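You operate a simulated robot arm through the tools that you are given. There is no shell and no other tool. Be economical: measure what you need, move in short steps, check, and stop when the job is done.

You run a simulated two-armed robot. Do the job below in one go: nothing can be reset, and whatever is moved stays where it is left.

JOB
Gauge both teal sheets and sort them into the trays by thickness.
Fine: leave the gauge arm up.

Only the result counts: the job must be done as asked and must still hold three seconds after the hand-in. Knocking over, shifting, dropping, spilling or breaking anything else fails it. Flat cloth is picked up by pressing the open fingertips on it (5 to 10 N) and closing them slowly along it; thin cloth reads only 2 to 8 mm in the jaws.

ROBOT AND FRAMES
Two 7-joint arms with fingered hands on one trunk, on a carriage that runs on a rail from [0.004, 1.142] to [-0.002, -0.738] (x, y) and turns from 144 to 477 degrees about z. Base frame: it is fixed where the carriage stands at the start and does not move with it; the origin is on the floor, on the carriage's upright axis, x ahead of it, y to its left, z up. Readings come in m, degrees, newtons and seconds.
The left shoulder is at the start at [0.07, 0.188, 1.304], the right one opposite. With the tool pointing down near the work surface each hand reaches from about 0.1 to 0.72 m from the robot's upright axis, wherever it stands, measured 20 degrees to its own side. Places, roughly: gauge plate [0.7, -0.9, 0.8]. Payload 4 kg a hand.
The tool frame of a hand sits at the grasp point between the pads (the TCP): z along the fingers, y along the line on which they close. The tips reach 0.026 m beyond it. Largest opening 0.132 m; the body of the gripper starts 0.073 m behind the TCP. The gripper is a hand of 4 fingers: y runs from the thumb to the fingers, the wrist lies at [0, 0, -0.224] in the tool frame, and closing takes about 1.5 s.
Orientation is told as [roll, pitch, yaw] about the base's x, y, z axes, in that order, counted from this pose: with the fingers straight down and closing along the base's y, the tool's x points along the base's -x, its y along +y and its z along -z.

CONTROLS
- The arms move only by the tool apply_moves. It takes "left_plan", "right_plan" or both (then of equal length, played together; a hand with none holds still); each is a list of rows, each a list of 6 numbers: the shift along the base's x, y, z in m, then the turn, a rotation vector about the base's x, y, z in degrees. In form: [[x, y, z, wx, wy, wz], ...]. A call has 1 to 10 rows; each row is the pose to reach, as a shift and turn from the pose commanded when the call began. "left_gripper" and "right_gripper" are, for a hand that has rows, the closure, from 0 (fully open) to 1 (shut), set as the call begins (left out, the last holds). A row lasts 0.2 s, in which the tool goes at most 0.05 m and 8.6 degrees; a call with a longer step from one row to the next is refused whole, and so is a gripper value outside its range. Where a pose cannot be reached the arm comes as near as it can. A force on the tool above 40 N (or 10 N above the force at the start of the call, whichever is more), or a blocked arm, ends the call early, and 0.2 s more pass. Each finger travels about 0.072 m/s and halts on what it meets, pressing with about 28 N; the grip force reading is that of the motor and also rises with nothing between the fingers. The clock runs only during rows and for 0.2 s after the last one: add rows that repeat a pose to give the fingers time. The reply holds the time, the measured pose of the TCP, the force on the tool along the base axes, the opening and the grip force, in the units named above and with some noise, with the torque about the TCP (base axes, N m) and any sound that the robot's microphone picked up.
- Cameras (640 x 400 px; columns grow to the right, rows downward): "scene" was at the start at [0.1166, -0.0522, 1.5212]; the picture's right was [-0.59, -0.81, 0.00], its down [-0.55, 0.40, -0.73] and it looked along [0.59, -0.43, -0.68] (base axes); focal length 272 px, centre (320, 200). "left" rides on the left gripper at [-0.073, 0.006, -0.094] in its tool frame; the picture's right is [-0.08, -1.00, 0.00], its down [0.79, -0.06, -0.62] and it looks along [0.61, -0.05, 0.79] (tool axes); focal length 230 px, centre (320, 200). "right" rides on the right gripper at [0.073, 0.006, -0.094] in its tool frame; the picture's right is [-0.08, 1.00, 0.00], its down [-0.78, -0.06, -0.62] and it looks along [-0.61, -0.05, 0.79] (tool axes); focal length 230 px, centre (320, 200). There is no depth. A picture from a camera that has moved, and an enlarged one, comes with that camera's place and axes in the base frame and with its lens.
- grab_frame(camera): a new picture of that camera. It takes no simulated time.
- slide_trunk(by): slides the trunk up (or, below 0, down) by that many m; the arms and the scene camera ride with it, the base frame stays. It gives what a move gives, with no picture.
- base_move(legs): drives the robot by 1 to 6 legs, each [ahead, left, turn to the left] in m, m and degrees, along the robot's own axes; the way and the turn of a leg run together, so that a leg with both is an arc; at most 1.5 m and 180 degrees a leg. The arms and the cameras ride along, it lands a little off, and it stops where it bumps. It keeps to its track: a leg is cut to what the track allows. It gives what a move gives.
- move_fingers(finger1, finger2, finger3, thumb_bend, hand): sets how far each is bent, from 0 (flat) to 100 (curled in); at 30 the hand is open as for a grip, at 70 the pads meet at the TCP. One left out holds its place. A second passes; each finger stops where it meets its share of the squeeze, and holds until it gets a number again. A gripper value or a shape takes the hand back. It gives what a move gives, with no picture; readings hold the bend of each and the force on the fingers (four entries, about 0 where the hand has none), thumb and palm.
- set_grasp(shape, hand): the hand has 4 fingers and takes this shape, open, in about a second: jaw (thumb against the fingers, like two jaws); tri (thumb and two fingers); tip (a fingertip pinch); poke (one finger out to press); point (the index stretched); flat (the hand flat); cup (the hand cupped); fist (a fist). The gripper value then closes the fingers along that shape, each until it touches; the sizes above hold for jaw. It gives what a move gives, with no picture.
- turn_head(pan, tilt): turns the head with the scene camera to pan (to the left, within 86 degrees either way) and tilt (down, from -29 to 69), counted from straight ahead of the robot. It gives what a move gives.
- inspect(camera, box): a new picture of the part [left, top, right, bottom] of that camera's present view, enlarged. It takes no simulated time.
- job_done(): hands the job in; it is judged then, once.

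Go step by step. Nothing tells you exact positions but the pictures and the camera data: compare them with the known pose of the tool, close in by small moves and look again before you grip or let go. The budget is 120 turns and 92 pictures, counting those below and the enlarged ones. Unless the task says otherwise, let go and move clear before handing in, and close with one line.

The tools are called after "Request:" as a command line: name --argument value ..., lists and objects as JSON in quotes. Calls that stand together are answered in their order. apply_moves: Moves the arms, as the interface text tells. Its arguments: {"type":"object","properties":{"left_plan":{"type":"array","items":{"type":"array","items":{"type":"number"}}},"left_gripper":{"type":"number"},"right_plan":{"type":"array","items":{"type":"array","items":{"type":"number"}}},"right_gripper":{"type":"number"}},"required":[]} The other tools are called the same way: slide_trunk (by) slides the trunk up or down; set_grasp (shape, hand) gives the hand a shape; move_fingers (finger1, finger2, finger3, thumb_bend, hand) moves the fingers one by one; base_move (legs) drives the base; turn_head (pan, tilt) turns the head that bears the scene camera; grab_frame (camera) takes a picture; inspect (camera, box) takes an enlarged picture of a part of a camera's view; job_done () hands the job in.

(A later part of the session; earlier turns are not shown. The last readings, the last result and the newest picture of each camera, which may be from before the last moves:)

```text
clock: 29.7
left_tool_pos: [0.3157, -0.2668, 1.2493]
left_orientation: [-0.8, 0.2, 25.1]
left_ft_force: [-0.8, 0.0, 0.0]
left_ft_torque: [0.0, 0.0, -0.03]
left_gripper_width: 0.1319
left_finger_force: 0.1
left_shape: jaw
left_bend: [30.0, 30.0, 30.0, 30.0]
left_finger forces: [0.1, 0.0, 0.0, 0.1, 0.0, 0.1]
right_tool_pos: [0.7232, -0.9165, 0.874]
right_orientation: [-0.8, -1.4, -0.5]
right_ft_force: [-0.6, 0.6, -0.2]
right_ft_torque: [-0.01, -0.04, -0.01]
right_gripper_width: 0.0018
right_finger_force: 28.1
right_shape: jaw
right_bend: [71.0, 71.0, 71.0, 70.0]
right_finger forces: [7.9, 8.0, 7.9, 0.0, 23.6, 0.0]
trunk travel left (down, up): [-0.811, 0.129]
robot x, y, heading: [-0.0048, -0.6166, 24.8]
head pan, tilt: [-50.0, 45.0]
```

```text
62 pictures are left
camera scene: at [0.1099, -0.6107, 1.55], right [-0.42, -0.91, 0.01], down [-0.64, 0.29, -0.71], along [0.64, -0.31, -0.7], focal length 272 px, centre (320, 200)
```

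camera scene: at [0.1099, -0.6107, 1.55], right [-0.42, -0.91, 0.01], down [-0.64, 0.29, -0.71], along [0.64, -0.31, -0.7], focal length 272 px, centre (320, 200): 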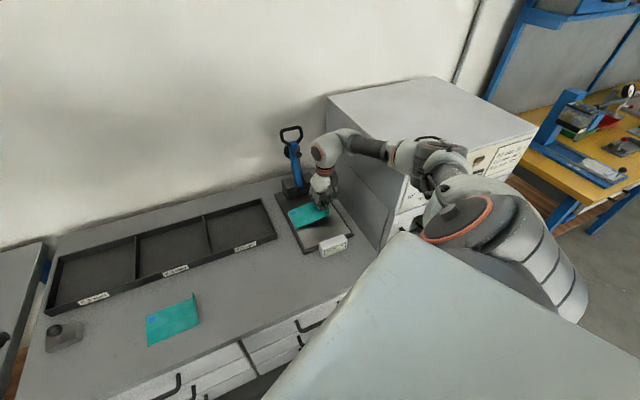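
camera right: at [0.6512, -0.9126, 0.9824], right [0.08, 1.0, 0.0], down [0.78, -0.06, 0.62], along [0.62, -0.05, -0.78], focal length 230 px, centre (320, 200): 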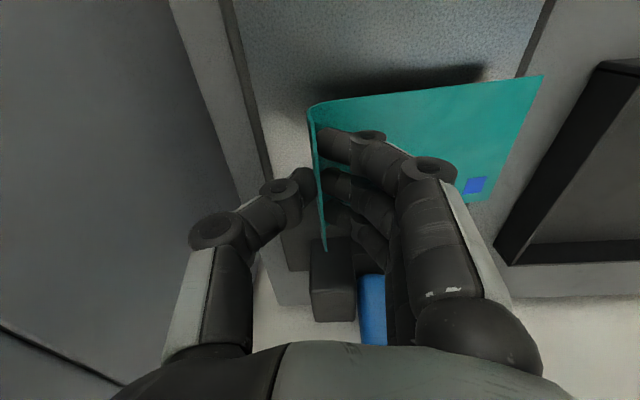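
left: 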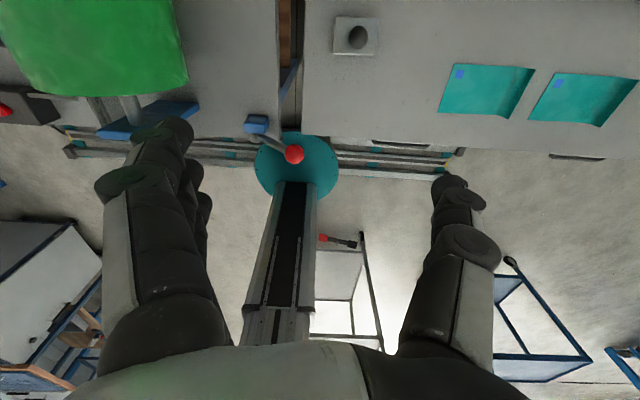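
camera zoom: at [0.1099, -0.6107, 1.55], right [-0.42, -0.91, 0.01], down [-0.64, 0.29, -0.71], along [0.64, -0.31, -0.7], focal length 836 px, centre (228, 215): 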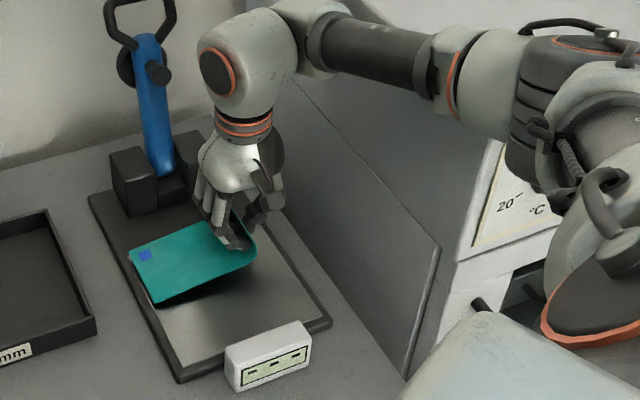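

Same backing-off with smaller steps.

Request:
apply_moves --right_plan '[[0, 0.0, 0.04, 0, 0, 0], [0, 0.0, 0.08, 0, 0, 0], [-0.01, 0.01, 0.12, 0, 0, 0], [-0.025, 0.025, 0.15, 0, 0, 0], [-0.04, 0.045, 0.18, 0, 0, 0], [-0.055, 0.07, 0.21, 0, 0, 0], [-0.07, 0.1, 0.23, 0, 0, 0], [-0.08, 0.14, 0.23, 0, 0, 0]]'

Request:
grab_frame --camera "scene"

```text
clock: 31.5
left_tool_pos: [0.3235, -0.2796, 1.2497]
left_orientation: [-0.1, 0.1, 25.1]
left_ft_force: [-0.7, 1.4, -0.8]
left_ft_torque: [-0.02, -0.01, 0.01]
left_gripper_width: 0.1319
left_finger_force: 0.1
left_shape: jaw
left_bend: [30.0, 30.0, 30.0, 30.0]
left_finger forces: [0.0, 0.1, 0.1, 0.0, 0.0, 0.1]
right_tool_pos: [0.6396, -0.7824, 1.0834]
right_orientation: [-0.1, 0.0, -0.1]
right_ft_force: [0.3, 0.7, -0.4]
right_ft_torque: [-0.02, 0.03, 0.0]
right_gripper_width: 0.0015
right_finger_force: 27.7
right_shape: jaw
right_bend: [71.0, 71.0, 71.0, 71.0]
right_finger forces: [8.1, 7.9, 7.9, 0.1, 23.7, 0.1]
trunk travel left (down, up): [-0.811, 0.129]
robot x, y, heading: [-0.0038, -0.6139, 25.0]
head pan, tilt: [-50.0, 45.0]
```

```text
61 pictures are left
camera scene: at [0.1175, -0.6276, 1.5482], right [-0.42, -0.91, 0.0], down [-0.64, 0.3, -0.71], along [0.64, -0.3, -0.71], focal length 272 px, centre (320, 200)
```

scene: 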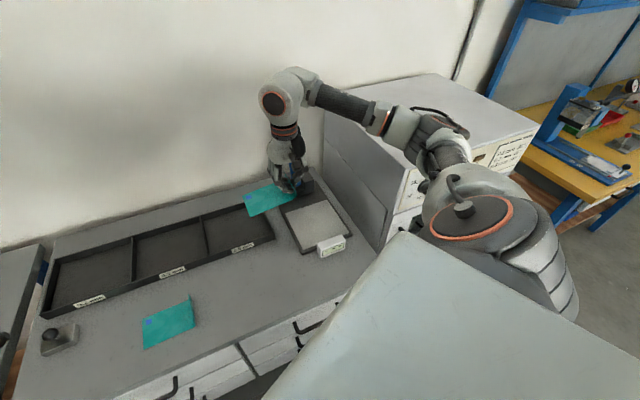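

Body sprang back to its pose. I'll turn the base further left (to ~60°) and go to the rail end, which brings the right shoulder further forward so that the arm can come in from higher and further left.

Request:
base_move --legs '[[0, 0, 35], [-0.095, -0.055, 0]]'

Request:
slide_trunk --by 0.06

Request:
turn_head --pan -80 --tilt 45

Request:
grab_frame --camera "scene"

```text
clock: 34.3
left_tool_pos: [0.0728, -0.2605, 1.2492]
left_orientation: [-0.1, 0.0, 60.1]
left_ft_force: [-0.4, 0.0, -1.0]
left_ft_torque: [-0.04, -0.02, 0.0]
left_gripper_width: 0.1319
left_finger_force: 0.2
left_shape: jaw
left_bend: [30.0, 30.0, 30.0, 30.0]
left_finger forces: [0.1, 0.0, 0.0, 0.0, 0.0, 0.1]
right_tool_pos: [0.619, -0.4875, 1.0824]
right_orientation: [0.0, 0.1, 35.1]
right_ft_force: [0.9, 1.0, -0.6]
right_ft_torque: [-0.04, 0.0, 0.0]
right_gripper_width: 0.0017
right_finger_force: 27.7
right_shape: jaw
right_bend: [71.0, 71.0, 71.0, 71.0]
right_finger forces: [8.0, 7.8, 7.9, 0.0, 23.7, 0.1]
trunk travel left (down, up): [-0.811, 0.129]
robot x, y, heading: [-0.0012, -0.7193, 59.9]
head pan, tilt: [-50.0, 45.0]
```

```text
clock: 35.3
left_tool_pos: [0.0726, -0.2616, 1.3098]
left_orientation: [0.0, 0.2, 60.1]
left_ft_force: [-0.3, -0.1, 0.5]
left_ft_torque: [-0.01, -0.01, 0.01]
left_gripper_width: 0.132
left_finger_force: 0.0
left_shape: jaw
left_bend: [30.0, 30.0, 30.0, 30.0]
left_finger forces: [0.0, 0.1, 0.0, 0.1, 0.0, 0.0]
right_tool_pos: [0.6212, -0.4903, 1.143]
right_orientation: [-0.1, 0.0, 35.1]
right_ft_force: [0.1, -0.6, -0.7]
right_ft_torque: [-0.03, 0.0, 0.01]
right_gripper_width: 0.0017
right_finger_force: 28.3
right_shape: jaw
right_bend: [71.0, 71.0, 71.0, 71.0]
right_finger forces: [8.0, 7.9, 7.9, 0.1, 23.8, 0.0]
trunk travel left (down, up): [-0.871, 0.069]
robot x, y, heading: [-0.0051, -0.7258, 59.9]
head pan, tilt: [-50.0, 45.0]
```

```text
clock: 36.3
left_tool_pos: [0.0725, -0.2636, 1.3105]
left_orientation: [0.0, 0.1, 60.1]
left_ft_force: [-0.1, 0.2, -0.2]
left_ft_torque: [-0.01, -0.03, -0.02]
left_gripper_width: 0.1321
left_finger_force: 0.1
left_shape: jaw
left_bend: [30.0, 30.0, 30.0, 30.0]
left_finger forces: [0.0, 0.0, 0.0, 0.1, 0.0, 0.0]
right_tool_pos: [0.6197, -0.4914, 1.1424]
right_orientation: [0.0, 0.0, 35.1]
right_ft_force: [0.6, 0.8, -0.2]
right_ft_torque: [-0.01, -0.02, 0.01]
right_gripper_width: 0.0016
right_finger_force: 28.3
right_shape: jaw
right_bend: [71.0, 71.0, 71.0, 71.0]
right_finger forces: [7.9, 7.9, 8.0, 0.0, 23.6, 0.0]
trunk travel left (down, up): [-0.871, 0.069]
robot x, y, heading: [0.0008, -0.7217, 59.8]
head pan, tilt: [-80.0, 45.0]
```

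```text
60 pictures are left
camera scene: at [0.0988, -0.7086, 1.6083], right [-0.34, -0.94, 0.0], down [-0.66, 0.24, -0.71], along [0.66, -0.24, -0.71], focal length 272 px, centre (320, 200)
```

scene: 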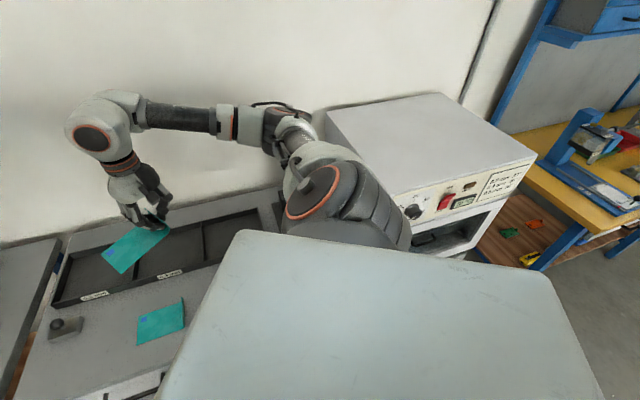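

Next I move the hand high toward the plate and undo the yaw, then look again.

Request:
apply_moves --right_plan '[[0.01, -0.04, 0, 0, 0, -5], [0.02, -0.08, 0, 0, 0, -10], [0.03, -0.12, 0, 0, 0, -15], [0.04, -0.16, 0, 0, 0, -20], [0.05, -0.2, 0, 0, 0, -25], [0.06, -0.24, 0, 0, 0, -30], [0.07, -0.28, 0, 0, 0, -35], [0.08, -0.32, 0, 0, 0, -35], [0.09, -0.36, 0, 0, 0, -35], [0.095, -0.4, 0, 0, 0, -35]]'

Request:
grab_frame --camera "scene"

```text
clock: 38.5
left_tool_pos: [0.0723, -0.2641, 1.3109]
left_orientation: [0.1, 0.0, 60.1]
left_ft_force: [-0.5, -0.2, 0.4]
left_ft_torque: [0.02, -0.01, -0.02]
left_gripper_width: 0.1321
left_finger_force: 0.2
left_shape: jaw
left_bend: [30.0, 30.0, 30.0, 30.0]
left_finger forces: [0.0, 0.0, 0.0, 0.1, 0.1, 0.1]
right_tool_pos: [0.7166, -0.8894, 1.1427]
right_orientation: [0.0, 0.0, 0.0]
right_ft_force: [0.3, -0.3, -0.5]
right_ft_torque: [0.03, -0.03, -0.03]
right_gripper_width: 0.0016
right_finger_force: 27.4
right_shape: jaw
right_bend: [71.0, 71.0, 71.0, 71.0]
right_finger forces: [8.2, 8.0, 8.1, 0.0, 24.1, 0.1]
trunk travel left (down, up): [-0.871, 0.069]
robot x, y, heading: [-0.0031, -0.7203, 60.2]
head pan, tilt: [-80.0, 45.0]
```

```text
59 pictures are left
camera scene: at [0.0983, -0.7096, 1.6083], right [-0.34, -0.94, 0.0], down [-0.66, 0.24, -0.71], along [0.66, -0.24, -0.71], focal length 272 px, centre (320, 200)
```

scene: 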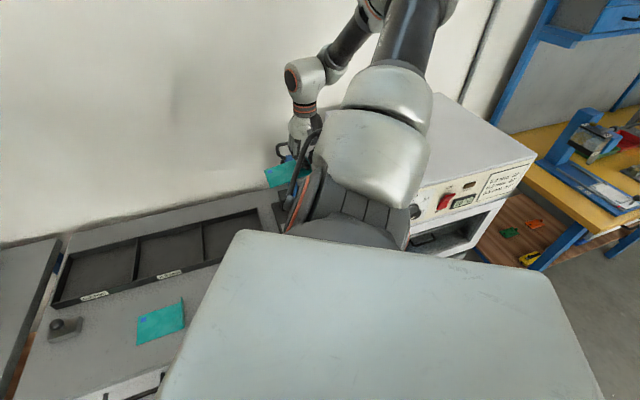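

The elbow is now up and well clear of the oven. I'll lower toward the plate in stages.

Request:
apply_moves --right_plan '[[0, -0.01, -0.03, 0, 0, 0], [0, -0.02, -0.07, 0, 0, 0], [0, -0.028, -0.11, 0, 0, 0], [0, -0.028, -0.15, 0, 0, 0], [0, -0.028, -0.19, 0, 0, 0], [0, -0.028, -0.23, 0, 0, 0], [0, -0.028, -0.26, 0, 0, 0]]'

Request:
grab_frame --camera "scene"

Request:
grab_frame --camera "right"

```text
clock: 40.1
left_tool_pos: [0.0739, -0.264, 1.3109]
left_orientation: [0.1, 0.0, 60.0]
left_ft_force: [-0.5, 0.0, -0.3]
left_ft_torque: [-0.02, 0.02, 0.01]
left_gripper_width: 0.1317
left_finger_force: 0.1
left_shape: jaw
left_bend: [30.0, 30.0, 30.0, 30.0]
left_finger forces: [0.1, 0.0, 0.0, 0.0, 0.1, 0.0]
right_tool_pos: [0.7185, -0.9184, 0.8843]
right_orientation: [0.0, 0.0, 0.1]
right_ft_force: [0.6, 0.1, -0.1]
right_ft_torque: [0.01, 0.04, -0.02]
right_gripper_width: 0.0015
right_finger_force: 28.6
right_shape: jaw
right_bend: [71.0, 71.0, 71.0, 71.0]
right_finger forces: [8.0, 7.9, 7.9, 0.0, 23.9, 0.1]
trunk travel left (down, up): [-0.871, 0.069]
robot x, y, heading: [-0.0028, -0.7165, 59.9]
head pan, tilt: [-80.0, 45.0]
```

```text
58 pictures are left
camera scene: at [0.0999, -0.7087, 1.6083], right [-0.34, -0.94, 0.0], down [-0.67, 0.24, -0.71], along [0.66, -0.24, -0.71], focal length 272 px, centre (320, 200)
```

scene: 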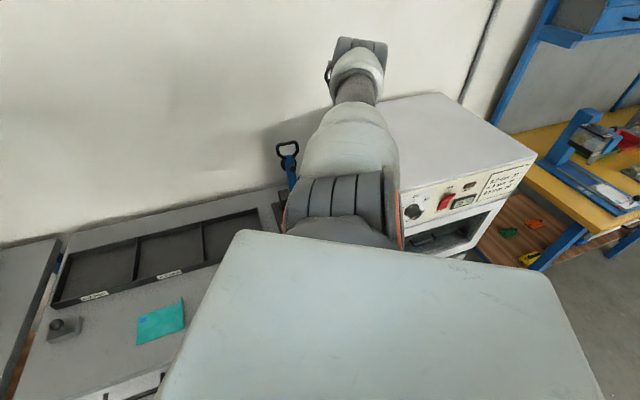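

```text
57 pictures are left
camera right: at [0.6439, -0.9134, 0.9776], right [0.08, 1.0, 0.0], down [0.78, -0.06, 0.62], along [0.62, -0.05, -0.79], focal length 230 px, centre (320, 200)
```

right: 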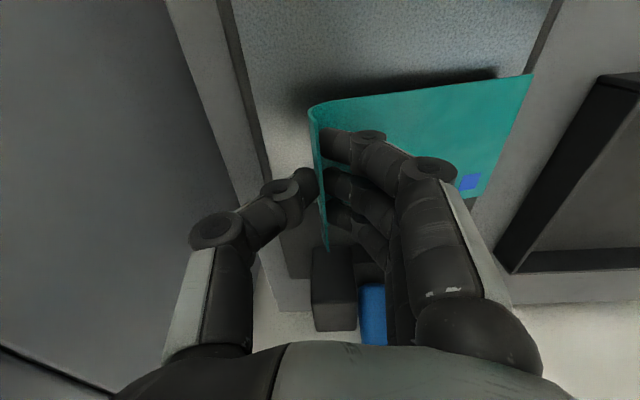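

Nothing pushed this time. Lowering slowly to contact with the plate.

Request:
apply_moves --right_plan '[[0, 0, -0.02, 0, 0, 0], [0, 0, -0.028, 0, 0, 0], [0, 0, -0.032, 0, 0, 0], [0, 0, -0.036, 0, 0, 0], [0, 0, -0.036, 0, 0, 0]]'

Request:
grab_frame --camera "right"

```text
clock: 41.3
left_tool_pos: [0.07, -0.2628, 1.3103]
left_orientation: [-0.2, -0.1, 60.0]
left_ft_force: [-0.4, -0.1, -1.0]
left_ft_torque: [-0.02, -0.03, -0.03]
left_gripper_width: 0.132
left_finger_force: 0.1
left_shape: jaw
left_bend: [30.0, 30.0, 30.0, 30.0]
left_finger forces: [0.0, 0.0, 0.1, 0.1, 0.0, 0.1]
right_tool_pos: [0.7156, -0.9186, 0.8511]
right_orientation: [0.1, -0.3, 0.1]
right_ft_force: [1.9, -1.7, 22.7]
right_ft_torque: [0.28, 0.11, -0.11]
right_gripper_width: 0.0019
right_finger_force: 27.5
right_shape: jaw
right_bend: [71.0, 71.0, 71.0, 70.0]
right_finger forces: [15.6, 13.3, 10.0, 0.0, 30.2, 0.0]
trunk travel left (down, up): [-0.871, 0.069]
robot x, y, heading: [-0.0015, -0.7229, 60.0]
head pan, tilt: [-80.0, 45.0]
```

```text
56 pictures are left
camera right: at [0.6413, -0.9129, 0.9442], right [0.08, 1.0, 0.0], down [0.78, -0.06, 0.62], along [0.62, -0.05, -0.78], focal length 230 px, centre (320, 200)
```

right: 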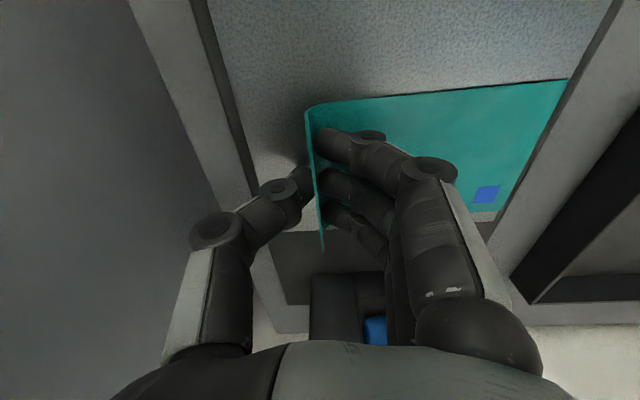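

Contact at TCP z≈0.853. I'll unload 3 mm, open halfway, and check the sheet.

Request:
apply_moves --right_plan '[[0, 0, 0.003, 0, 0, 0], [0, 0, 0.003, 0, 0, 0]]'

Request:
apply_moves --right_plan '[[0, 0, 0, 0, 0, 0], [0, 0, 0, 0, 0, 0], [0, 0, 0, 0, 0, 0], [0, 0, 0, 0, 0, 0], [0, 0, 0, 0, 0, 0], [0, 0, 0.02, 0, 0, 0], [0, 0, 0.05, 0, 0, 0], [0, 0, 0.09, 0, 0, 0]]' --right_gripper 0.5

Request:
grab_frame --camera "right"

```text
clock: 41.9
left_tool_pos: [0.0727, -0.2627, 1.3108]
left_orientation: [0.0, 0.0, 60.1]
left_ft_force: [0.4, 0.1, -0.3]
left_ft_torque: [0.0, 0.03, 0.01]
left_gripper_width: 0.132
left_finger_force: 0.0
left_shape: jaw
left_bend: [30.0, 30.0, 30.0, 30.0]
left_finger forces: [0.0, 0.0, 0.0, 0.0, 0.0, 0.0]
right_tool_pos: [0.7146, -0.919, 0.8515]
right_orientation: [0.0, 0.0, 0.1]
right_ft_force: [3.0, -0.9, 10.7]
right_ft_torque: [0.25, 0.03, -0.06]
right_gripper_width: 0.0015
right_finger_force: 27.9
right_shape: jaw
right_bend: [71.0, 71.0, 71.0, 70.0]
right_finger forces: [10.6, 10.3, 9.3, 0.0, 26.5, 0.0]
trunk travel left (down, up): [-0.871, 0.069]
robot x, y, heading: [0.0007, -0.7175, 60.2]
head pan, tilt: [-80.0, 45.0]
```

```text
clock: 43.7
left_tool_pos: [0.0719, -0.2635, 1.3095]
left_orientation: [-0.1, 0.0, 60.1]
left_ft_force: [-0.5, 0.8, -1.0]
left_ft_torque: [-0.03, -0.01, 0.0]
left_gripper_width: 0.1318
left_finger_force: 0.1
left_shape: jaw
left_bend: [30.0, 30.0, 30.0, 30.0]
left_finger forces: [0.1, 0.0, 0.0, 0.1, 0.0, 0.0]
right_tool_pos: [0.7147, -0.9196, 0.9412]
right_orientation: [0.0, -0.1, 0.1]
right_ft_force: [0.9, -0.3, 0.5]
right_ft_torque: [0.01, -0.02, -0.01]
right_gripper_width: 0.0655
right_finger_force: 0.0
right_shape: jaw
right_bend: [73.0, 73.0, 73.0, 70.0]
right_finger forces: [0.0, 0.0, 0.0, 0.1, 0.1, 0.1]
trunk travel left (down, up): [-0.871, 0.069]
robot x, y, heading: [-0.0068, -0.7211, 60.1]
head pan, tilt: [-80.0, 45.0]
```

```text
55 pictures are left
camera right: at [0.642, -0.9145, 1.0356], right [0.08, 1.0, 0.0], down [0.78, -0.06, 0.62], along [0.62, -0.05, -0.79], focal length 230 px, centre (320, 200)
```

right: 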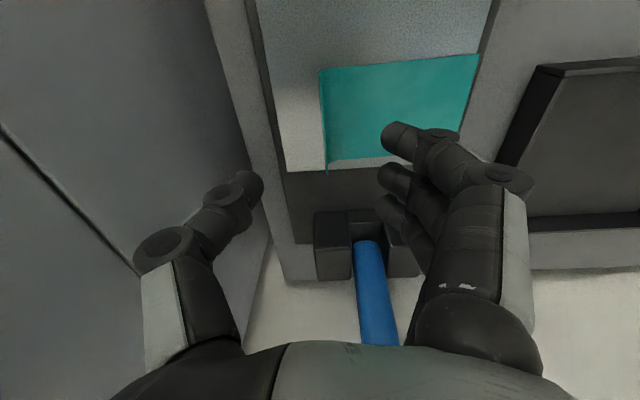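

The sheet lies well on the plate under where the pad comes down. Now I'll raise the hand and pitch it to point forward so it can take the loop handle from the front.

Request:
apply_moves --right_plan '[[-0.01, 0.007, 0.03, 0, 0, 0], [-0.03, 0.015, 0.06, 0, -8, 0], [-0.04, 0.025, 0.09, 0, -16, 0], [-0.05, 0.035, 0.12, 0, -24, 0], [-0.055, 0.043, 0.14, 0, -32, 0], [-0.055, 0.043, 0.14, 0, -40, 0], [-0.055, 0.043, 0.14, 0, -48, 0]]' --right_gripper 0.0

Request:
grab_frame --camera "right"

Request:
grab_frame --camera "scene"

```text
clock: 45.3
left_tool_pos: [0.0749, -0.2639, 1.3106]
left_orientation: [0.1, 0.0, 60.1]
left_ft_force: [-0.4, -0.6, -0.3]
left_ft_torque: [-0.03, 0.05, 0.06]
left_gripper_width: 0.1316
left_finger_force: 0.2
left_shape: jaw
left_bend: [30.0, 30.0, 30.0, 30.0]
left_finger forces: [0.0, 0.0, 0.1, 0.0, 0.0, 0.0]
right_tool_pos: [0.6602, -0.8764, 1.0783]
right_orientation: [0.0, -48.0, 0.2]
right_ft_force: [0.3, -0.5, -0.3]
right_ft_torque: [0.01, 0.02, -0.02]
right_gripper_width: 0.1319
right_finger_force: 0.1
right_shape: jaw
right_bend: [30.0, 30.0, 30.0, 30.0]
right_finger forces: [0.0, 0.0, 0.0, 0.0, 0.0, 0.0]
trunk travel left (down, up): [-0.871, 0.069]
robot x, y, heading: [-0.0009, -0.722, 60.0]
head pan, tilt: [-80.0, 45.0]
```

```text
54 pictures are left
camera right: at [0.5425, -0.8715, 1.0878], right [0.05, 1.0, 0.06], down [0.07, -0.06, 1.0], along [1.0, -0.05, -0.07], focal length 230 px, centre (320, 200)
```

right: 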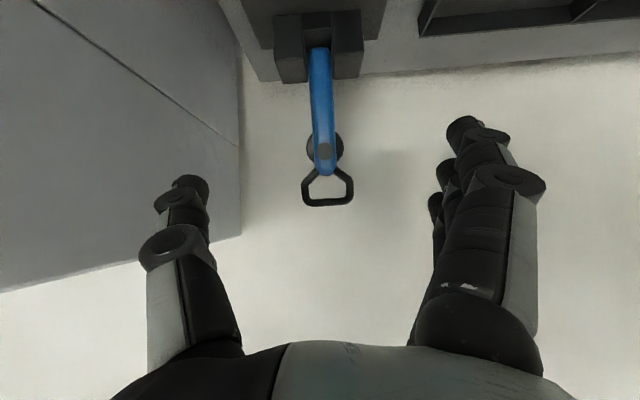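

```text
53 pictures are left
camera scene: at [0.1003, -0.7088, 1.6082], right [-0.34, -0.94, 0.0], down [-0.67, 0.24, -0.71], along [0.66, -0.24, -0.71], focal length 272 px, centre (320, 200)
```

scene: 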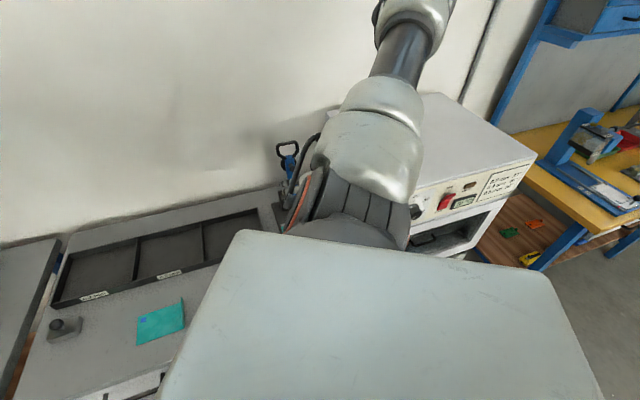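

Loop spans y -0.917…-0.835, z 1.023…1.067, x≈0.917. I'll finish pitching and move in front of it.

Request:
apply_moves --right_plan '[[0.02, 0, 0, 0, -8, 0], [0.05, 0, -0.01, 0, -16, 0], [0.08, 0, -0.02, 0, -24, 0], [0.11, 0, -0.023, 0, -32, 0], [0.14, 0, -0.023, 0, -34, 0]]'

Request:
grab_frame --camera "right"

```text
clock: 46.5
left_tool_pos: [0.0741, -0.2631, 1.3105]
left_orientation: [0.0, 0.1, 60.1]
left_ft_force: [-0.4, 0.3, -0.3]
left_ft_torque: [-0.04, 0.01, 0.01]
left_gripper_width: 0.1319
left_finger_force: 0.1
left_shape: jaw
left_bend: [30.0, 30.0, 30.0, 30.0]
left_finger forces: [0.0, 0.0, 0.1, 0.0, 0.0, 0.0]
right_tool_pos: [0.8, -0.8738, 1.0577]
right_orientation: [-0.3, -82.1, 0.3]
right_ft_force: [-0.1, 0.2, 0.1]
right_ft_torque: [-0.02, -0.01, -0.06]
right_gripper_width: 0.132
right_finger_force: 0.1
right_shape: jaw
right_bend: [30.0, 30.0, 30.0, 30.0]
right_finger forces: [0.0, 0.1, 0.0, 0.1, 0.0, 0.1]
trunk travel left (down, up): [-0.871, 0.069]
robot x, y, heading: [-0.0036, -0.7162, 59.9]
head pan, tilt: [-80.0, 45.0]
```

```text
52 pictures are left
camera right: at [0.6973, -0.8688, 0.9974], right [0.01, 1.0, 0.08], down [-0.5, -0.06, 0.86], along [0.86, -0.05, 0.5], focal length 230 px, centre (320, 200)
```

right: 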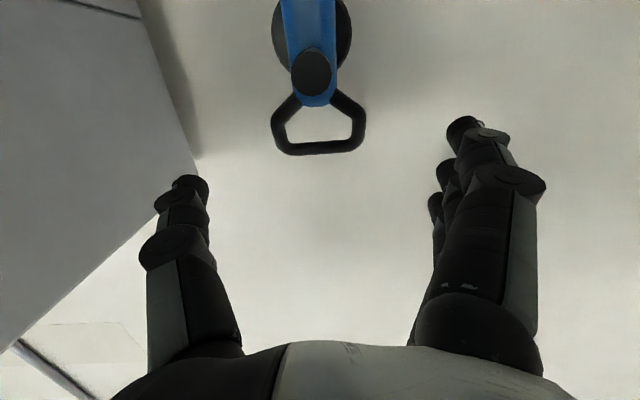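

Gripping the loop from the front would end up under it when it swings down, so I'll change approach: back off, yaw the hand +90° so the thumb goes behind the top bar, and pull from above.

Request:
apply_moves --right_plan '[[-0.03, 0, 0.01, 0, 4, 0], [-0.06, 0, 0.03, 0, 12, 0], [-0.09, 0, 0.05, 0, 20, 0], [-0.12, 0, 0.07, 0, 28, 0], [-0.14, 0, 0.09, 0, 36, 0], [-0.15, 0, 0.1, 0, 44, 0], [-0.15, 0, 0.1, 0, 52, 0], [-0.15, 0, 0.1, 0, 60, 0], [-0.15, 0, 0.1, 0, 68, 0], [-0.15, 0, 0.1, 0, 76, 0]]'

Request:
apply_moves --right_plan '[[0, 0, 0, 0, 6, 0], [0, 0, 0, 0, 6, 0]]'

Request:
apply_moves --right_plan '[[0, 0, 0, 0, 0, 8.5], [0, 0, 0, 0, 0, 17], [0, 0, 0, 0, 0, 25.5], [0, 0, 0, 0, 0, 34], [0, 0, 0, 0, 0, 42.5], [0, 0, 0, 0, 0, 51], [0, 0, 0, 0, 0, 59.5], [0, 0, 0, 0, 0, 68], [0, 0, 0, 0, 0, 76.5], [0, 0, 0, 0, 0, 85]]'

Request:
grab_frame --camera "scene"

Request:
grab_frame --camera "right"

```text
clock: 48.7
left_tool_pos: [0.075, -0.2627, 1.3095]
left_orientation: [0.0, 0.1, 60.1]
left_ft_force: [-0.3, 0.2, 0.0]
left_ft_torque: [-0.01, 0.02, -0.01]
left_gripper_width: 0.1319
left_finger_force: 0.0
left_shape: jaw
left_bend: [30.0, 30.0, 30.0, 30.0]
left_finger forces: [0.1, 0.0, 0.0, 0.0, 0.0, 0.1]
right_tool_pos: [0.6512, -0.8745, 1.1572]
right_orientation: [-0.1, -5.8, 0.1]
right_ft_force: [-0.3, 0.4, -0.1]
right_ft_torque: [-0.02, 0.03, -0.01]
right_gripper_width: 0.132
right_finger_force: 0.1
right_shape: jaw
right_bend: [30.0, 30.0, 30.0, 30.0]
right_finger forces: [0.1, 0.0, 0.1, 0.1, 0.0, 0.0]
trunk travel left (down, up): [-0.871, 0.069]
robot x, y, heading: [-0.0041, -0.7232, 59.9]
head pan, tilt: [-80.0, 45.0]
```

```text
clock: 49.3
left_tool_pos: [0.0729, -0.2623, 1.3103]
left_orientation: [0.0, 0.1, 60.1]
left_ft_force: [-0.4, 0.1, -0.3]
left_ft_torque: [0.03, -0.01, 0.0]
left_gripper_width: 0.1319
left_finger_force: 0.0
left_shape: jaw
left_bend: [30.0, 30.0, 30.0, 30.0]
left_finger forces: [0.0, 0.0, 0.0, 0.0, 0.1, 0.0]
right_tool_pos: [0.6506, -0.8745, 1.1566]
right_orientation: [0.0, 0.1, 0.1]
right_ft_force: [0.8, -0.3, 0.5]
right_ft_torque: [0.0, -0.02, -0.03]
right_gripper_width: 0.1323
right_finger_force: 0.0
right_shape: jaw
right_bend: [30.0, 30.0, 30.0, 30.0]
right_finger forces: [0.0, 0.0, 0.0, 0.0, 0.0, 0.0]
trunk travel left (down, up): [-0.871, 0.069]
robot x, y, heading: [-0.0017, -0.7257, 60.1]
head pan, tilt: [-80.0, 45.0]
```

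```text
clock: 51.5
left_tool_pos: [0.0739, -0.2629, 1.31]
left_orientation: [0.1, 0.0, 60.1]
left_ft_force: [0.4, 0.1, -0.3]
left_ft_torque: [0.04, 0.0, 0.0]
left_gripper_width: 0.1318
left_finger_force: 0.1
left_shape: jaw
left_bend: [30.0, 30.0, 30.0, 30.0]
left_finger forces: [0.0, 0.1, 0.0, 0.0, 0.1, 0.0]
right_tool_pos: [0.6494, -0.8763, 1.1562]
right_orientation: [0.0, 0.0, 85.2]
right_ft_force: [-0.5, -0.1, 0.1]
right_ft_torque: [0.02, 0.01, 0.02]
right_gripper_width: 0.132
right_finger_force: 0.1
right_shape: jaw
right_bend: [30.0, 30.0, 30.0, 30.0]
right_finger forces: [0.0, 0.0, 0.1, 0.0, 0.1, 0.0]
trunk travel left (down, up): [-0.871, 0.069]
robot x, y, heading: [-0.0038, -0.7251, 59.9]
head pan, tilt: [-80.0, 45.0]
```

```text
51 pictures are left
camera scene: at [0.0988, -0.7089, 1.6083], right [-0.34, -0.94, 0.0], down [-0.66, 0.24, -0.71], along [0.66, -0.24, -0.71], focal length 272 px, centre (320, 200)
```

scene: 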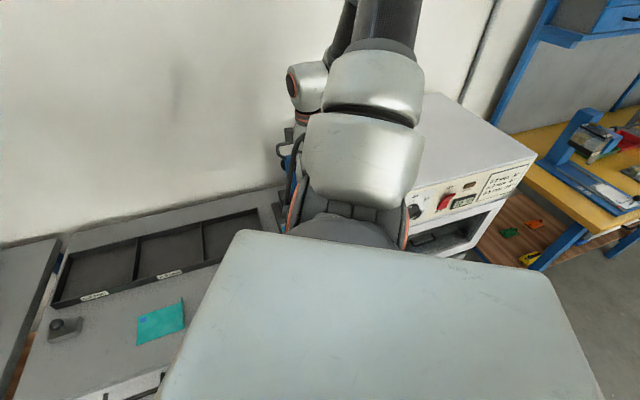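

```text
50 pictures are left
camera right: at [0.6381, -0.9485, 1.2503], right [-0.99, 0.16, 0.0], down [0.13, 0.78, 0.62], along [0.1, 0.61, -0.79], focal length 230 px, centre (320, 200)
```

right: 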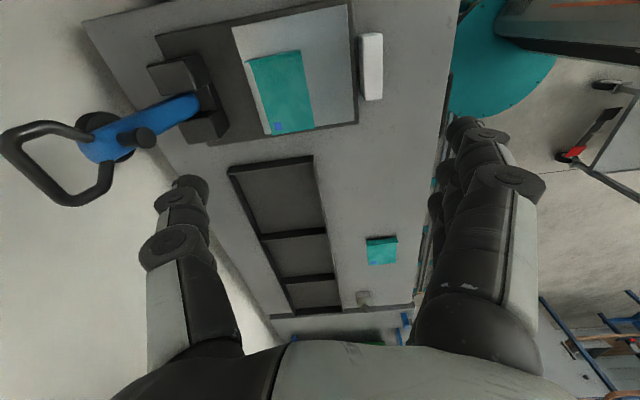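

Good view of gauge from above. I'll finish yaw, part-close the hand, tilt 40° forward and take the approach pose above and in front of the loop.

Request:
apply_moves --right_plan '[[0.03, 0, 0.01, 0, 0, 5], [0.06, 0, 0.02, 0, 0, 5], [0.09, 0, 0.02, 0, 0, 5]]' --right_gripper 0.4

Request:
apply_moves --right_plan '[[0.01, 0, 0, 0, -8, 0], [0.03, 0, 0, 0, -16, 0], [0.05, 0, 0, 0, -24, 0], [0.07, 0, -0.01, 0, -32, 0], [0.09, 0, -0.02, 0, -40, 0], [0.1, 0, -0.03, 0, -40, 0]]'

Request:
grab_frame --camera "right"

Request:
grab_frame --camera "scene"

```text
clock: 52.3
left_tool_pos: [0.0734, -0.263, 1.3109]
left_orientation: [0.0, 0.1, 60.1]
left_ft_force: [0.2, -0.7, -0.4]
left_ft_torque: [0.04, 0.02, -0.02]
left_gripper_width: 0.1318
left_finger_force: 0.0
left_shape: jaw
left_bend: [30.0, 30.0, 30.0, 30.0]
left_finger forces: [0.0, 0.0, 0.1, 0.0, 0.0, 0.0]
right_tool_pos: [0.7423, -0.8756, 1.1755]
right_orientation: [0.0, 0.0, 90.0]
right_ft_force: [0.2, 0.3, -0.2]
right_ft_torque: [-0.01, 0.0, 0.01]
right_gripper_width: 0.0797
right_finger_force: 0.0
right_shape: jaw
right_bend: [71.0, 71.0, 71.0, 70.0]
right_finger forces: [0.1, 0.0, 0.0, 0.1, 0.0, 0.1]
trunk travel left (down, up): [-0.871, 0.069]
robot x, y, heading: [-0.0048, -0.7216, 60.1]
head pan, tilt: [-80.0, 45.0]
```

```text
clock: 53.7
left_tool_pos: [0.0741, -0.2633, 1.3097]
left_orientation: [0.1, 0.0, 60.1]
left_ft_force: [0.4, 0.1, 0.1]
left_ft_torque: [0.03, 0.0, -0.02]
left_gripper_width: 0.132
left_finger_force: 0.1
left_shape: jaw
left_bend: [30.0, 30.0, 30.0, 30.0]
left_finger forces: [0.0, 0.0, 0.0, 0.1, 0.0, 0.0]
right_tool_pos: [0.8402, -0.8783, 1.146]
right_orientation: [-40.0, 0.0, 90.1]
right_ft_force: [0.2, 0.8, -0.5]
right_ft_torque: [-0.03, 0.02, 0.01]
right_gripper_width: 0.0796
right_finger_force: 0.1
right_shape: jaw
right_bend: [71.0, 71.0, 71.0, 70.0]
right_finger forces: [0.0, 0.0, 0.0, 0.0, 0.0, 0.0]
trunk travel left (down, up): [-0.871, 0.069]
robot x, y, heading: [-0.0027, -0.7224, 60.0]
head pan, tilt: [-80.0, 45.0]
```

```text
49 pictures are left
camera right: at [0.7771, -0.9504, 1.2146], right [-0.76, 0.08, -0.64], down [-0.35, 0.78, 0.51], along [0.54, 0.62, -0.57], focal length 230 px, centre (320, 200)
```

right: 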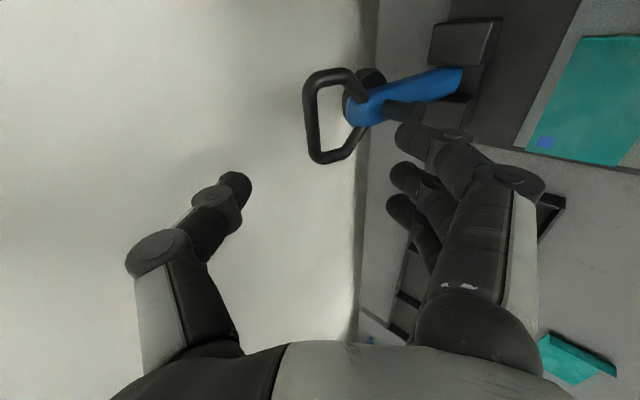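

```text
48 pictures are left
camera scene: at [0.0996, -0.7095, 1.6082], right [-0.34, -0.94, 0.0], down [-0.67, 0.24, -0.71], along [0.66, -0.24, -0.71], focal length 272 px, centre (320, 200)
```

scene: 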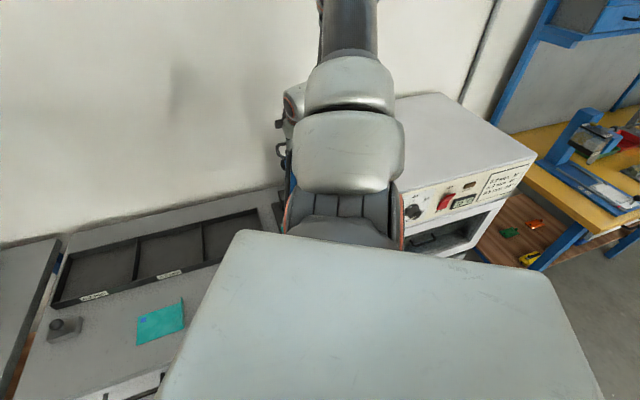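

The bar is on the tool axis, about 0.11 m ahead. I'll narrow the opening to ~5 cm and advance most of the way.

Request:
apply_moves --right_plan '[[0.012, 0, -0.015, 0, 0, 0], [0.03, 0, -0.035, 0, 0, 0], [0.052, 0, -0.054, 0, 0, 0], [0.052, 0, -0.054, 0, 0, 0]]' --right_gripper 0.6

Request:
grab_frame --camera "right"

```text
clock: 54.7
left_tool_pos: [0.0722, -0.262, 1.3104]
left_orientation: [-0.1, 0.1, 60.2]
left_ft_force: [-0.6, 0.0, 0.1]
left_ft_torque: [0.0, -0.02, -0.02]
left_gripper_width: 0.1317
left_finger_force: 0.1
left_shape: jaw
left_bend: [30.0, 30.0, 30.0, 30.0]
left_finger forces: [0.0, 0.0, 0.1, 0.0, 0.0, 0.0]
right_tool_pos: [0.8928, -0.875, 1.0953]
right_orientation: [-40.1, 0.1, 90.1]
right_ft_force: [-0.1, -0.7, -1.1]
right_ft_torque: [0.04, -0.02, 0.0]
right_gripper_width: 0.0533
right_finger_force: 0.1
right_shape: jaw
right_bend: [73.0, 73.0, 73.0, 70.0]
right_finger forces: [0.0, 0.1, 0.1, 0.0, 0.1, 0.0]
trunk travel left (down, up): [-0.871, 0.069]
robot x, y, heading: [0.0002, -0.719, 60.4]
head pan, tilt: [-80.0, 45.0]
```

```text
47 pictures are left
camera right: at [0.8278, -0.9483, 1.1625], right [-0.76, 0.08, -0.64], down [-0.35, 0.79, 0.51], along [0.54, 0.61, -0.57], focal length 230 px, centre (320, 200)
```

right: 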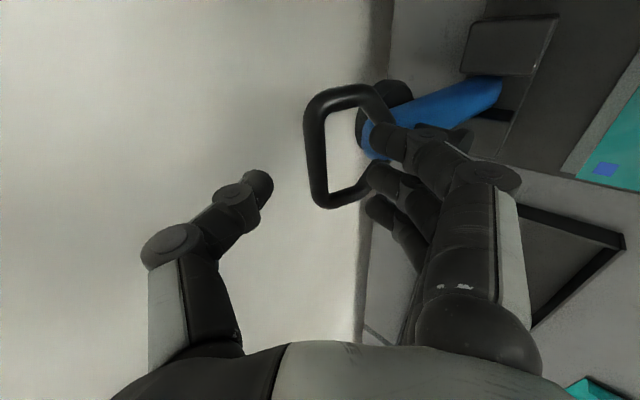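

Bar is ~2 cm beyond the fingertips. Advance 2.6 cm more and close on it.

Request:
apply_moves --right_plan '[[0.008, 0, -0.01, 0, 0, 0], [0.017, 0, -0.02, 0, 0, 0], [0.017, 0, -0.02, 0, 0, 0]]'

Request:
apply_moves --right_plan '[[0, 0, 0, 0, 0, 0], [0, 0, 0, 0, 0, 0], [0, 0, 0, 0, 0, 0], [0, 0, 0, 0, 0, 0], [0, 0, 0, 0, 0, 0]]' --right_gripper 1.0

Request:
grab_frame --camera "right"

```text
clock: 55.5
left_tool_pos: [0.0692, -0.2637, 1.3096]
left_orientation: [-0.2, 0.0, 60.1]
left_ft_force: [0.1, -0.5, -1.2]
left_ft_torque: [0.0, -0.04, 0.04]
left_gripper_width: 0.1319
left_finger_force: 0.0
left_shape: jaw
left_bend: [30.0, 30.0, 30.0, 30.0]
left_finger forces: [0.0, 0.0, 0.1, 0.0, 0.0, 0.0]
right_tool_pos: [0.9055, -0.8757, 1.0769]
right_orientation: [-40.2, 0.1, 90.1]
right_ft_force: [-8.3, -1.0, 7.1]
right_ft_torque: [0.04, 0.41, 0.06]
right_gripper_width: 0.0538
right_finger_force: 0.0
right_shape: jaw
right_bend: [74.0, 73.0, 74.0, 70.0]
right_finger forces: [5.6, 0.0, 6.0, 0.0, 0.0, 0.1]
trunk travel left (down, up): [-0.871, 0.069]
robot x, y, heading: [-0.0027, -0.7222, 60.0]
head pan, tilt: [-80.0, 45.0]
```

```text
clock: 56.7
left_tool_pos: [0.0717, -0.2622, 1.3103]
left_orientation: [-0.1, 0.0, 60.2]
left_ft_force: [-0.2, 0.3, 0.3]
left_ft_torque: [0.02, 0.01, -0.01]
left_gripper_width: 0.1319
left_finger_force: 0.0
left_shape: jaw
left_bend: [30.0, 30.0, 30.0, 30.0]
left_finger forces: [0.0, 0.0, 0.1, 0.1, 0.0, 0.1]
right_tool_pos: [0.9076, -0.8744, 1.0779]
right_orientation: [-40.5, 0.0, 90.1]
right_ft_force: [5.1, -1.5, 17.9]
right_ft_torque: [-0.08, -0.24, 0.01]
right_gripper_width: 0.0132
right_finger_force: 28.2
right_shape: jaw
right_bend: [77.0, 69.0, 76.0, 70.0]
right_finger forces: [0.3, 11.5, 3.5, 0.0, 30.3, 0.1]
trunk travel left (down, up): [-0.871, 0.069]
robot x, y, heading: [-0.0024, -0.7186, 60.2]
head pan, tilt: [-80.0, 45.0]
```

```text
46 pictures are left
camera right: at [0.8435, -0.9485, 1.1459], right [-0.76, 0.08, -0.65], down [-0.35, 0.79, 0.51], along [0.55, 0.61, -0.57], focal length 230 px, centre (320, 200)
```

right: 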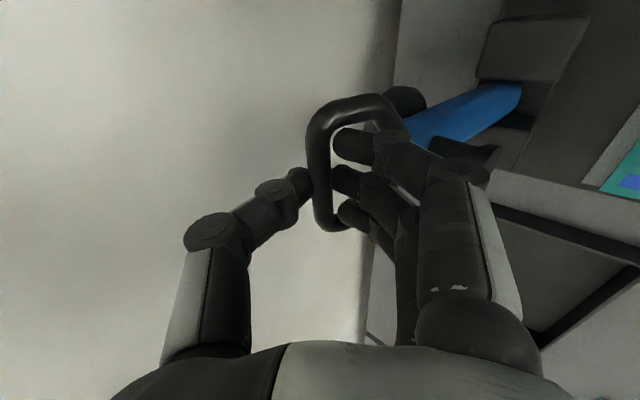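

The bar is gripped (13 mm). I'll pull it along its arc about the hinge, first 40°.

Request:
apply_moves --right_plan '[[-0.017, 0, 0.004, 0, 0, 0], [-0.0346, 0, 0.0078, 0, 0, 0], [-0.053, 0, 0.0095, 0, 0, 0], [-0.0714, 0, 0.0098, 0, 0, 0], [-0.09, 0, 0.008, 0, 0, 0], [-0.1081, 0, 0.0053, 0, 0, 0], [-0.1435, 0, -0.0055, 0, 0, 0]]'

Request:
grab_frame --camera "right"

```text
clock: 58.3
left_tool_pos: [0.0721, -0.2635, 1.3097]
left_orientation: [-0.1, 0.1, 60.1]
left_ft_force: [0.4, 0.4, -0.1]
left_ft_torque: [0.01, 0.01, 0.05]
left_gripper_width: 0.1318
left_finger_force: 0.1
left_shape: jaw
left_bend: [30.0, 30.0, 30.0, 30.0]
left_finger forces: [0.0, 0.1, 0.0, 0.1, 0.0, 0.1]
right_tool_pos: [0.765, -0.8751, 1.0661]
right_orientation: [-39.9, 0.0, 90.1]
right_ft_force: [-3.4, 2.4, 7.2]
right_ft_torque: [0.05, 0.03, -0.01]
right_gripper_width: 0.0137
right_finger_force: 28.2
right_shape: jaw
right_bend: [75.0, 63.0, 75.0, 74.0]
right_finger forces: [4.7, 14.2, 4.1, 0.0, 28.4, 0.1]
trunk travel left (down, up): [-0.871, 0.069]
robot x, y, heading: [-0.002, -0.7212, 60.1]
head pan, tilt: [-80.0, 45.0]
```

```text
45 pictures are left
camera right: at [0.7009, -0.9482, 1.1351], right [-0.76, 0.08, -0.64], down [-0.35, 0.78, 0.51], along [0.54, 0.62, -0.57], focal length 230 px, centre (320, 200)
```

right: 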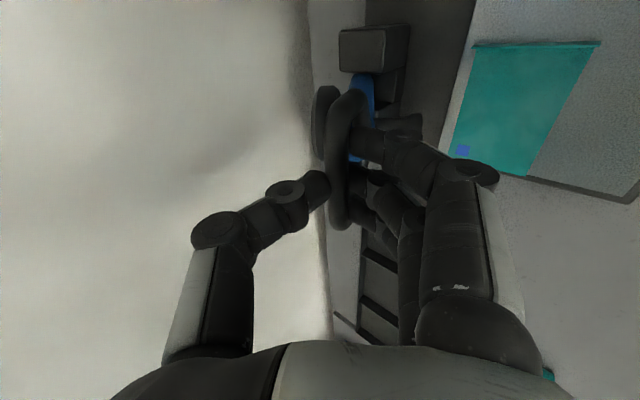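

The arm follows well with low force. Continuing down to ~20° above horizontal.

Request:
apply_moves --right_plan '[[-0.0329, 0, -0.0168, 0, 0, 0], [-0.0624, 0, -0.039, 0, 0, 0], [-0.0876, 0, -0.0659, 0, 0, 0], [-0.098, 0, -0.081, 0, 0, 0], [-0.1077, 0, -0.0971, 0, 0, 0], [-0.114, 0, -0.11, 0, 0, 0], [-0.1198, 0, -0.124, 0, 0, 0]]'

Request:
grab_frame --camera "right"

```text
clock: 59.9
left_tool_pos: [0.0741, -0.2632, 1.3103]
left_orientation: [0.0, 0.1, 60.1]
left_ft_force: [-0.4, 0.5, 0.2]
left_ft_torque: [0.01, -0.02, 0.01]
left_gripper_width: 0.1318
left_finger_force: 0.0
left_shape: jaw
left_bend: [30.0, 30.0, 30.0, 30.0]
left_finger forces: [0.0, 0.0, 0.0, 0.1, 0.0, 0.0]
right_tool_pos: [0.6459, -0.8757, 0.9412]
right_orientation: [-39.8, 0.1, 90.0]
right_ft_force: [-4.2, -1.6, -0.7]
right_ft_torque: [0.0, 0.05, -0.03]
right_gripper_width: 0.0075
right_finger_force: 28.3
right_shape: jaw
right_bend: [76.0, 65.0, 76.0, 79.0]
right_finger forces: [0.0, 0.0, 0.0, 0.0, 0.0, 0.0]
trunk travel left (down, up): [-0.871, 0.069]
robot x, y, heading: [-0.0034, -0.7194, 59.7]
head pan, tilt: [-80.0, 45.0]
```

```text
44 pictures are left
camera right: at [0.5819, -0.9494, 1.0099], right [-0.77, 0.08, -0.64], down [-0.35, 0.79, 0.51], along [0.54, 0.61, -0.58], focal length 230 px, centre (320, 200)
```

right: 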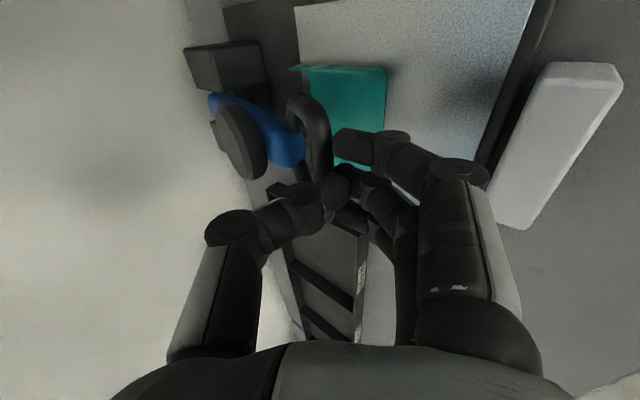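

The bar slipped out of the fingertips near the end; I'll back up along the tool axis and look at where the arm rests.

Request:
apply_moves --right_plan '[[-0.02, 0, 0.02, 0, 0, 0], [-0.04, 0, 0.05, 0, 0, 0], [-0.06, 0, 0.08, 0, 0, 0], [-0.07, 0, 0.12, 0, 0, 0]]'

Request:
grab_frame --camera "right"

```text
clock: 60.9
left_tool_pos: [0.0707, -0.2619, 1.3089]
left_orientation: [-0.1, 0.0, 60.1]
left_ft_force: [-0.1, -0.3, -0.2]
left_ft_torque: [0.02, -0.02, -0.02]
left_gripper_width: 0.1318
left_finger_force: 0.0
left_shape: jaw
left_bend: [30.0, 30.0, 30.0, 30.0]
left_finger forces: [0.0, 0.0, 0.0, 0.1, 0.1, 0.0]
right_tool_pos: [0.5761, -0.874, 1.0643]
right_orientation: [-40.0, 0.1, 90.1]
right_ft_force: [0.2, 0.3, 0.7]
right_ft_torque: [0.0, -0.02, 0.01]
right_gripper_width: 0.0074
right_finger_force: 28.2
right_shape: jaw
right_bend: [77.0, 65.0, 77.0, 79.0]
right_finger forces: [0.0, 0.1, 0.0, 0.0, 0.0, 0.0]
trunk travel left (down, up): [-0.871, 0.069]
robot x, y, heading: [-0.0016, -0.7201, 60.2]
head pan, tilt: [-80.0, 45.0]
```

```text
43 pictures are left
camera right: at [0.5121, -0.9466, 1.132], right [-0.76, 0.07, -0.64], down [-0.35, 0.79, 0.51], along [0.54, 0.61, -0.57], focal length 230 px, centre (320, 200)
```

right: 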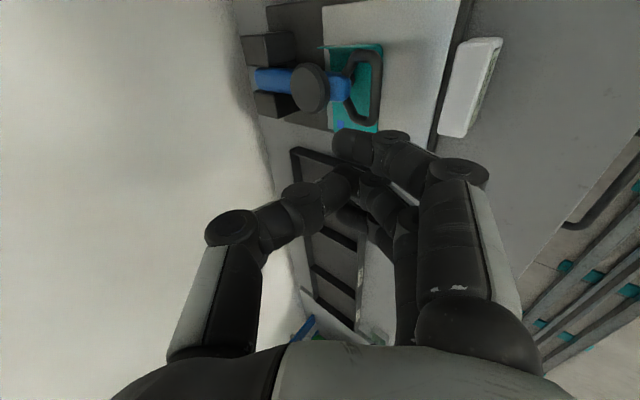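

The arm now lies flat on the sheet. I'll turn the hand back so that its camera can read the display.

Request:
apply_moves --right_plan '[[-0.02, 0, 0.01, 0, 8, 0], [-0.04, 0, 0.02, 0, 16, 0], [-0.06, 0, 0.02, 0, 24, 0], [-0.08, 0, 0.02, 0, 32, 0], [-0.08, 0, 0.02, 0, 40, 0]]' --right_gripper 0.3

Request:
apply_moves --right_plan '[[0, 0, 0, 0, 0, -8.5], [0, 0, 0, 0, 0, -17], [0, 0, 0, 0, 0, -25.5], [0, 0, 0, 0, 0, -34], [0, 0, 0, 0, 0, -42.5], [0, 0, 0, 0, 0, -51], [0, 0, 0, 0, 0, -59.5], [0, 0, 0, 0, 0, -68], [0, 0, 0, 0, 0, -76.5], [0, 0, 0, 0, 0, -85]]'

Request:
grab_frame --camera "right"

```text
clock: 62.1
left_tool_pos: [0.0728, -0.2649, 1.3104]
left_orientation: [-0.1, 0.0, 60.1]
left_ft_force: [0.1, 0.2, 0.6]
left_ft_torque: [-0.02, 0.02, -0.04]
left_gripper_width: 0.1318
left_finger_force: 0.0
left_shape: jaw
left_bend: [30.0, 30.0, 30.0, 30.0]
left_finger forces: [0.1, 0.1, 0.1, 0.1, 0.0, 0.1]
right_tool_pos: [0.495, -0.8773, 1.0832]
right_orientation: [0.0, -0.1, 90.0]
right_ft_force: [1.1, -0.2, 0.2]
right_ft_torque: [0.01, -0.01, -0.02]
right_gripper_width: 0.0922
right_finger_force: 0.0
right_shape: jaw
right_bend: [67.0, 67.0, 67.0, 64.0]
right_finger forces: [0.0, 0.1, 0.0, 0.0, 0.0, 0.0]
right hand out of reach, approached as far as the arm can: row 1, 2
trunk travel left (down, up): [-0.871, 0.069]
robot x, y, heading: [-0.0025, -0.7212, 59.7]
head pan, tilt: [-80.0, 45.0]
```

```text
clock: 64.3
left_tool_pos: [0.072, -0.2625, 1.3109]
left_orientation: [0.0, -0.1, 60.1]
left_ft_force: [0.1, 0.1, 0.2]
left_ft_torque: [-0.02, 0.0, -0.05]
left_gripper_width: 0.1318
left_finger_force: 0.0
left_shape: jaw
left_bend: [30.0, 30.0, 30.0, 30.0]
left_finger forces: [0.0, 0.0, 0.0, 0.0, 0.1, 0.0]
right_tool_pos: [0.4953, -0.8755, 1.0839]
right_orientation: [0.0, 0.0, 4.9]
right_ft_force: [0.1, -0.6, 0.1]
right_ft_torque: [-0.01, 0.03, 0.01]
right_gripper_width: 0.0923
right_finger_force: 0.1
right_shape: jaw
right_bend: [67.0, 67.0, 67.0, 64.0]
right_finger forces: [0.0, 0.0, 0.1, 0.1, 0.1, 0.1]
trunk travel left (down, up): [-0.871, 0.069]
robot x, y, heading: [0.0023, -0.7204, 59.8]
head pan, tilt: [-80.0, 45.0]
```

```text
42 pictures are left
camera right: at [0.4225, -0.8769, 1.1773], right [-0.01, 1.0, 0.0], down [0.79, 0.01, 0.62], along [0.62, 0.01, -0.79], focal length 230 px, centre (320, 200)
```

right: 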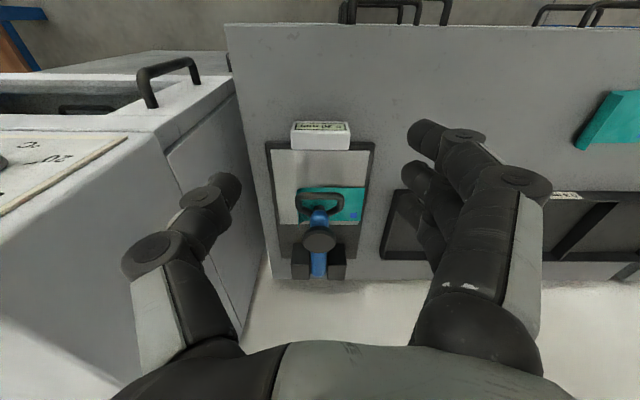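

Request:
inspect --camera "right" --box '[285, 110, 355, 155]'

Request:
inspect --camera "right" --box '[260, 110, 390, 290]'

```text
8.89 times, centred on (320, 132) of right
camera zoom: at [0.4225, -0.8769, 1.1773], right [-0.01, 1.0, 0.0], down [0.79, 0.01, 0.62], along [0.62, 0.01, -0.79], focal length 2045 px, centre (320, 800)
```

zoom: 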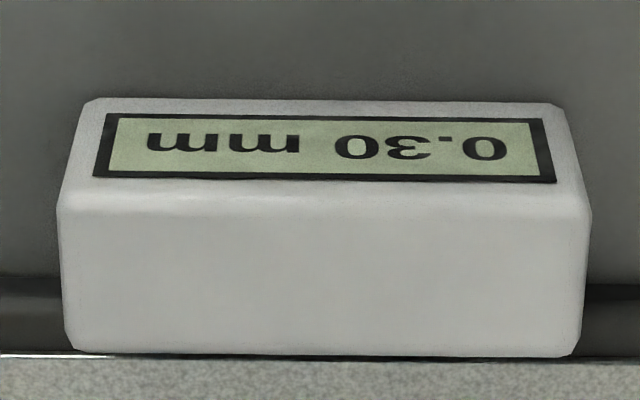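

```text
2.22 times, centred on (325, 200) of right
camera zoom: at [0.4225, -0.8769, 1.1773], right [-0.01, 1.0, 0.0], down [0.79, 0.01, 0.62], along [0.62, 0.01, -0.79], focal length 511 px, centre (309, 200)
```

zoom: 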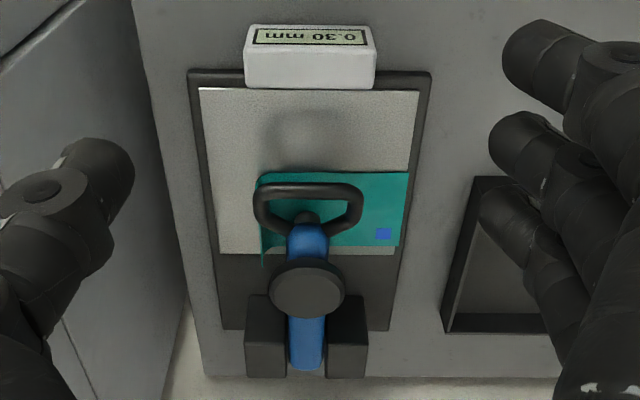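

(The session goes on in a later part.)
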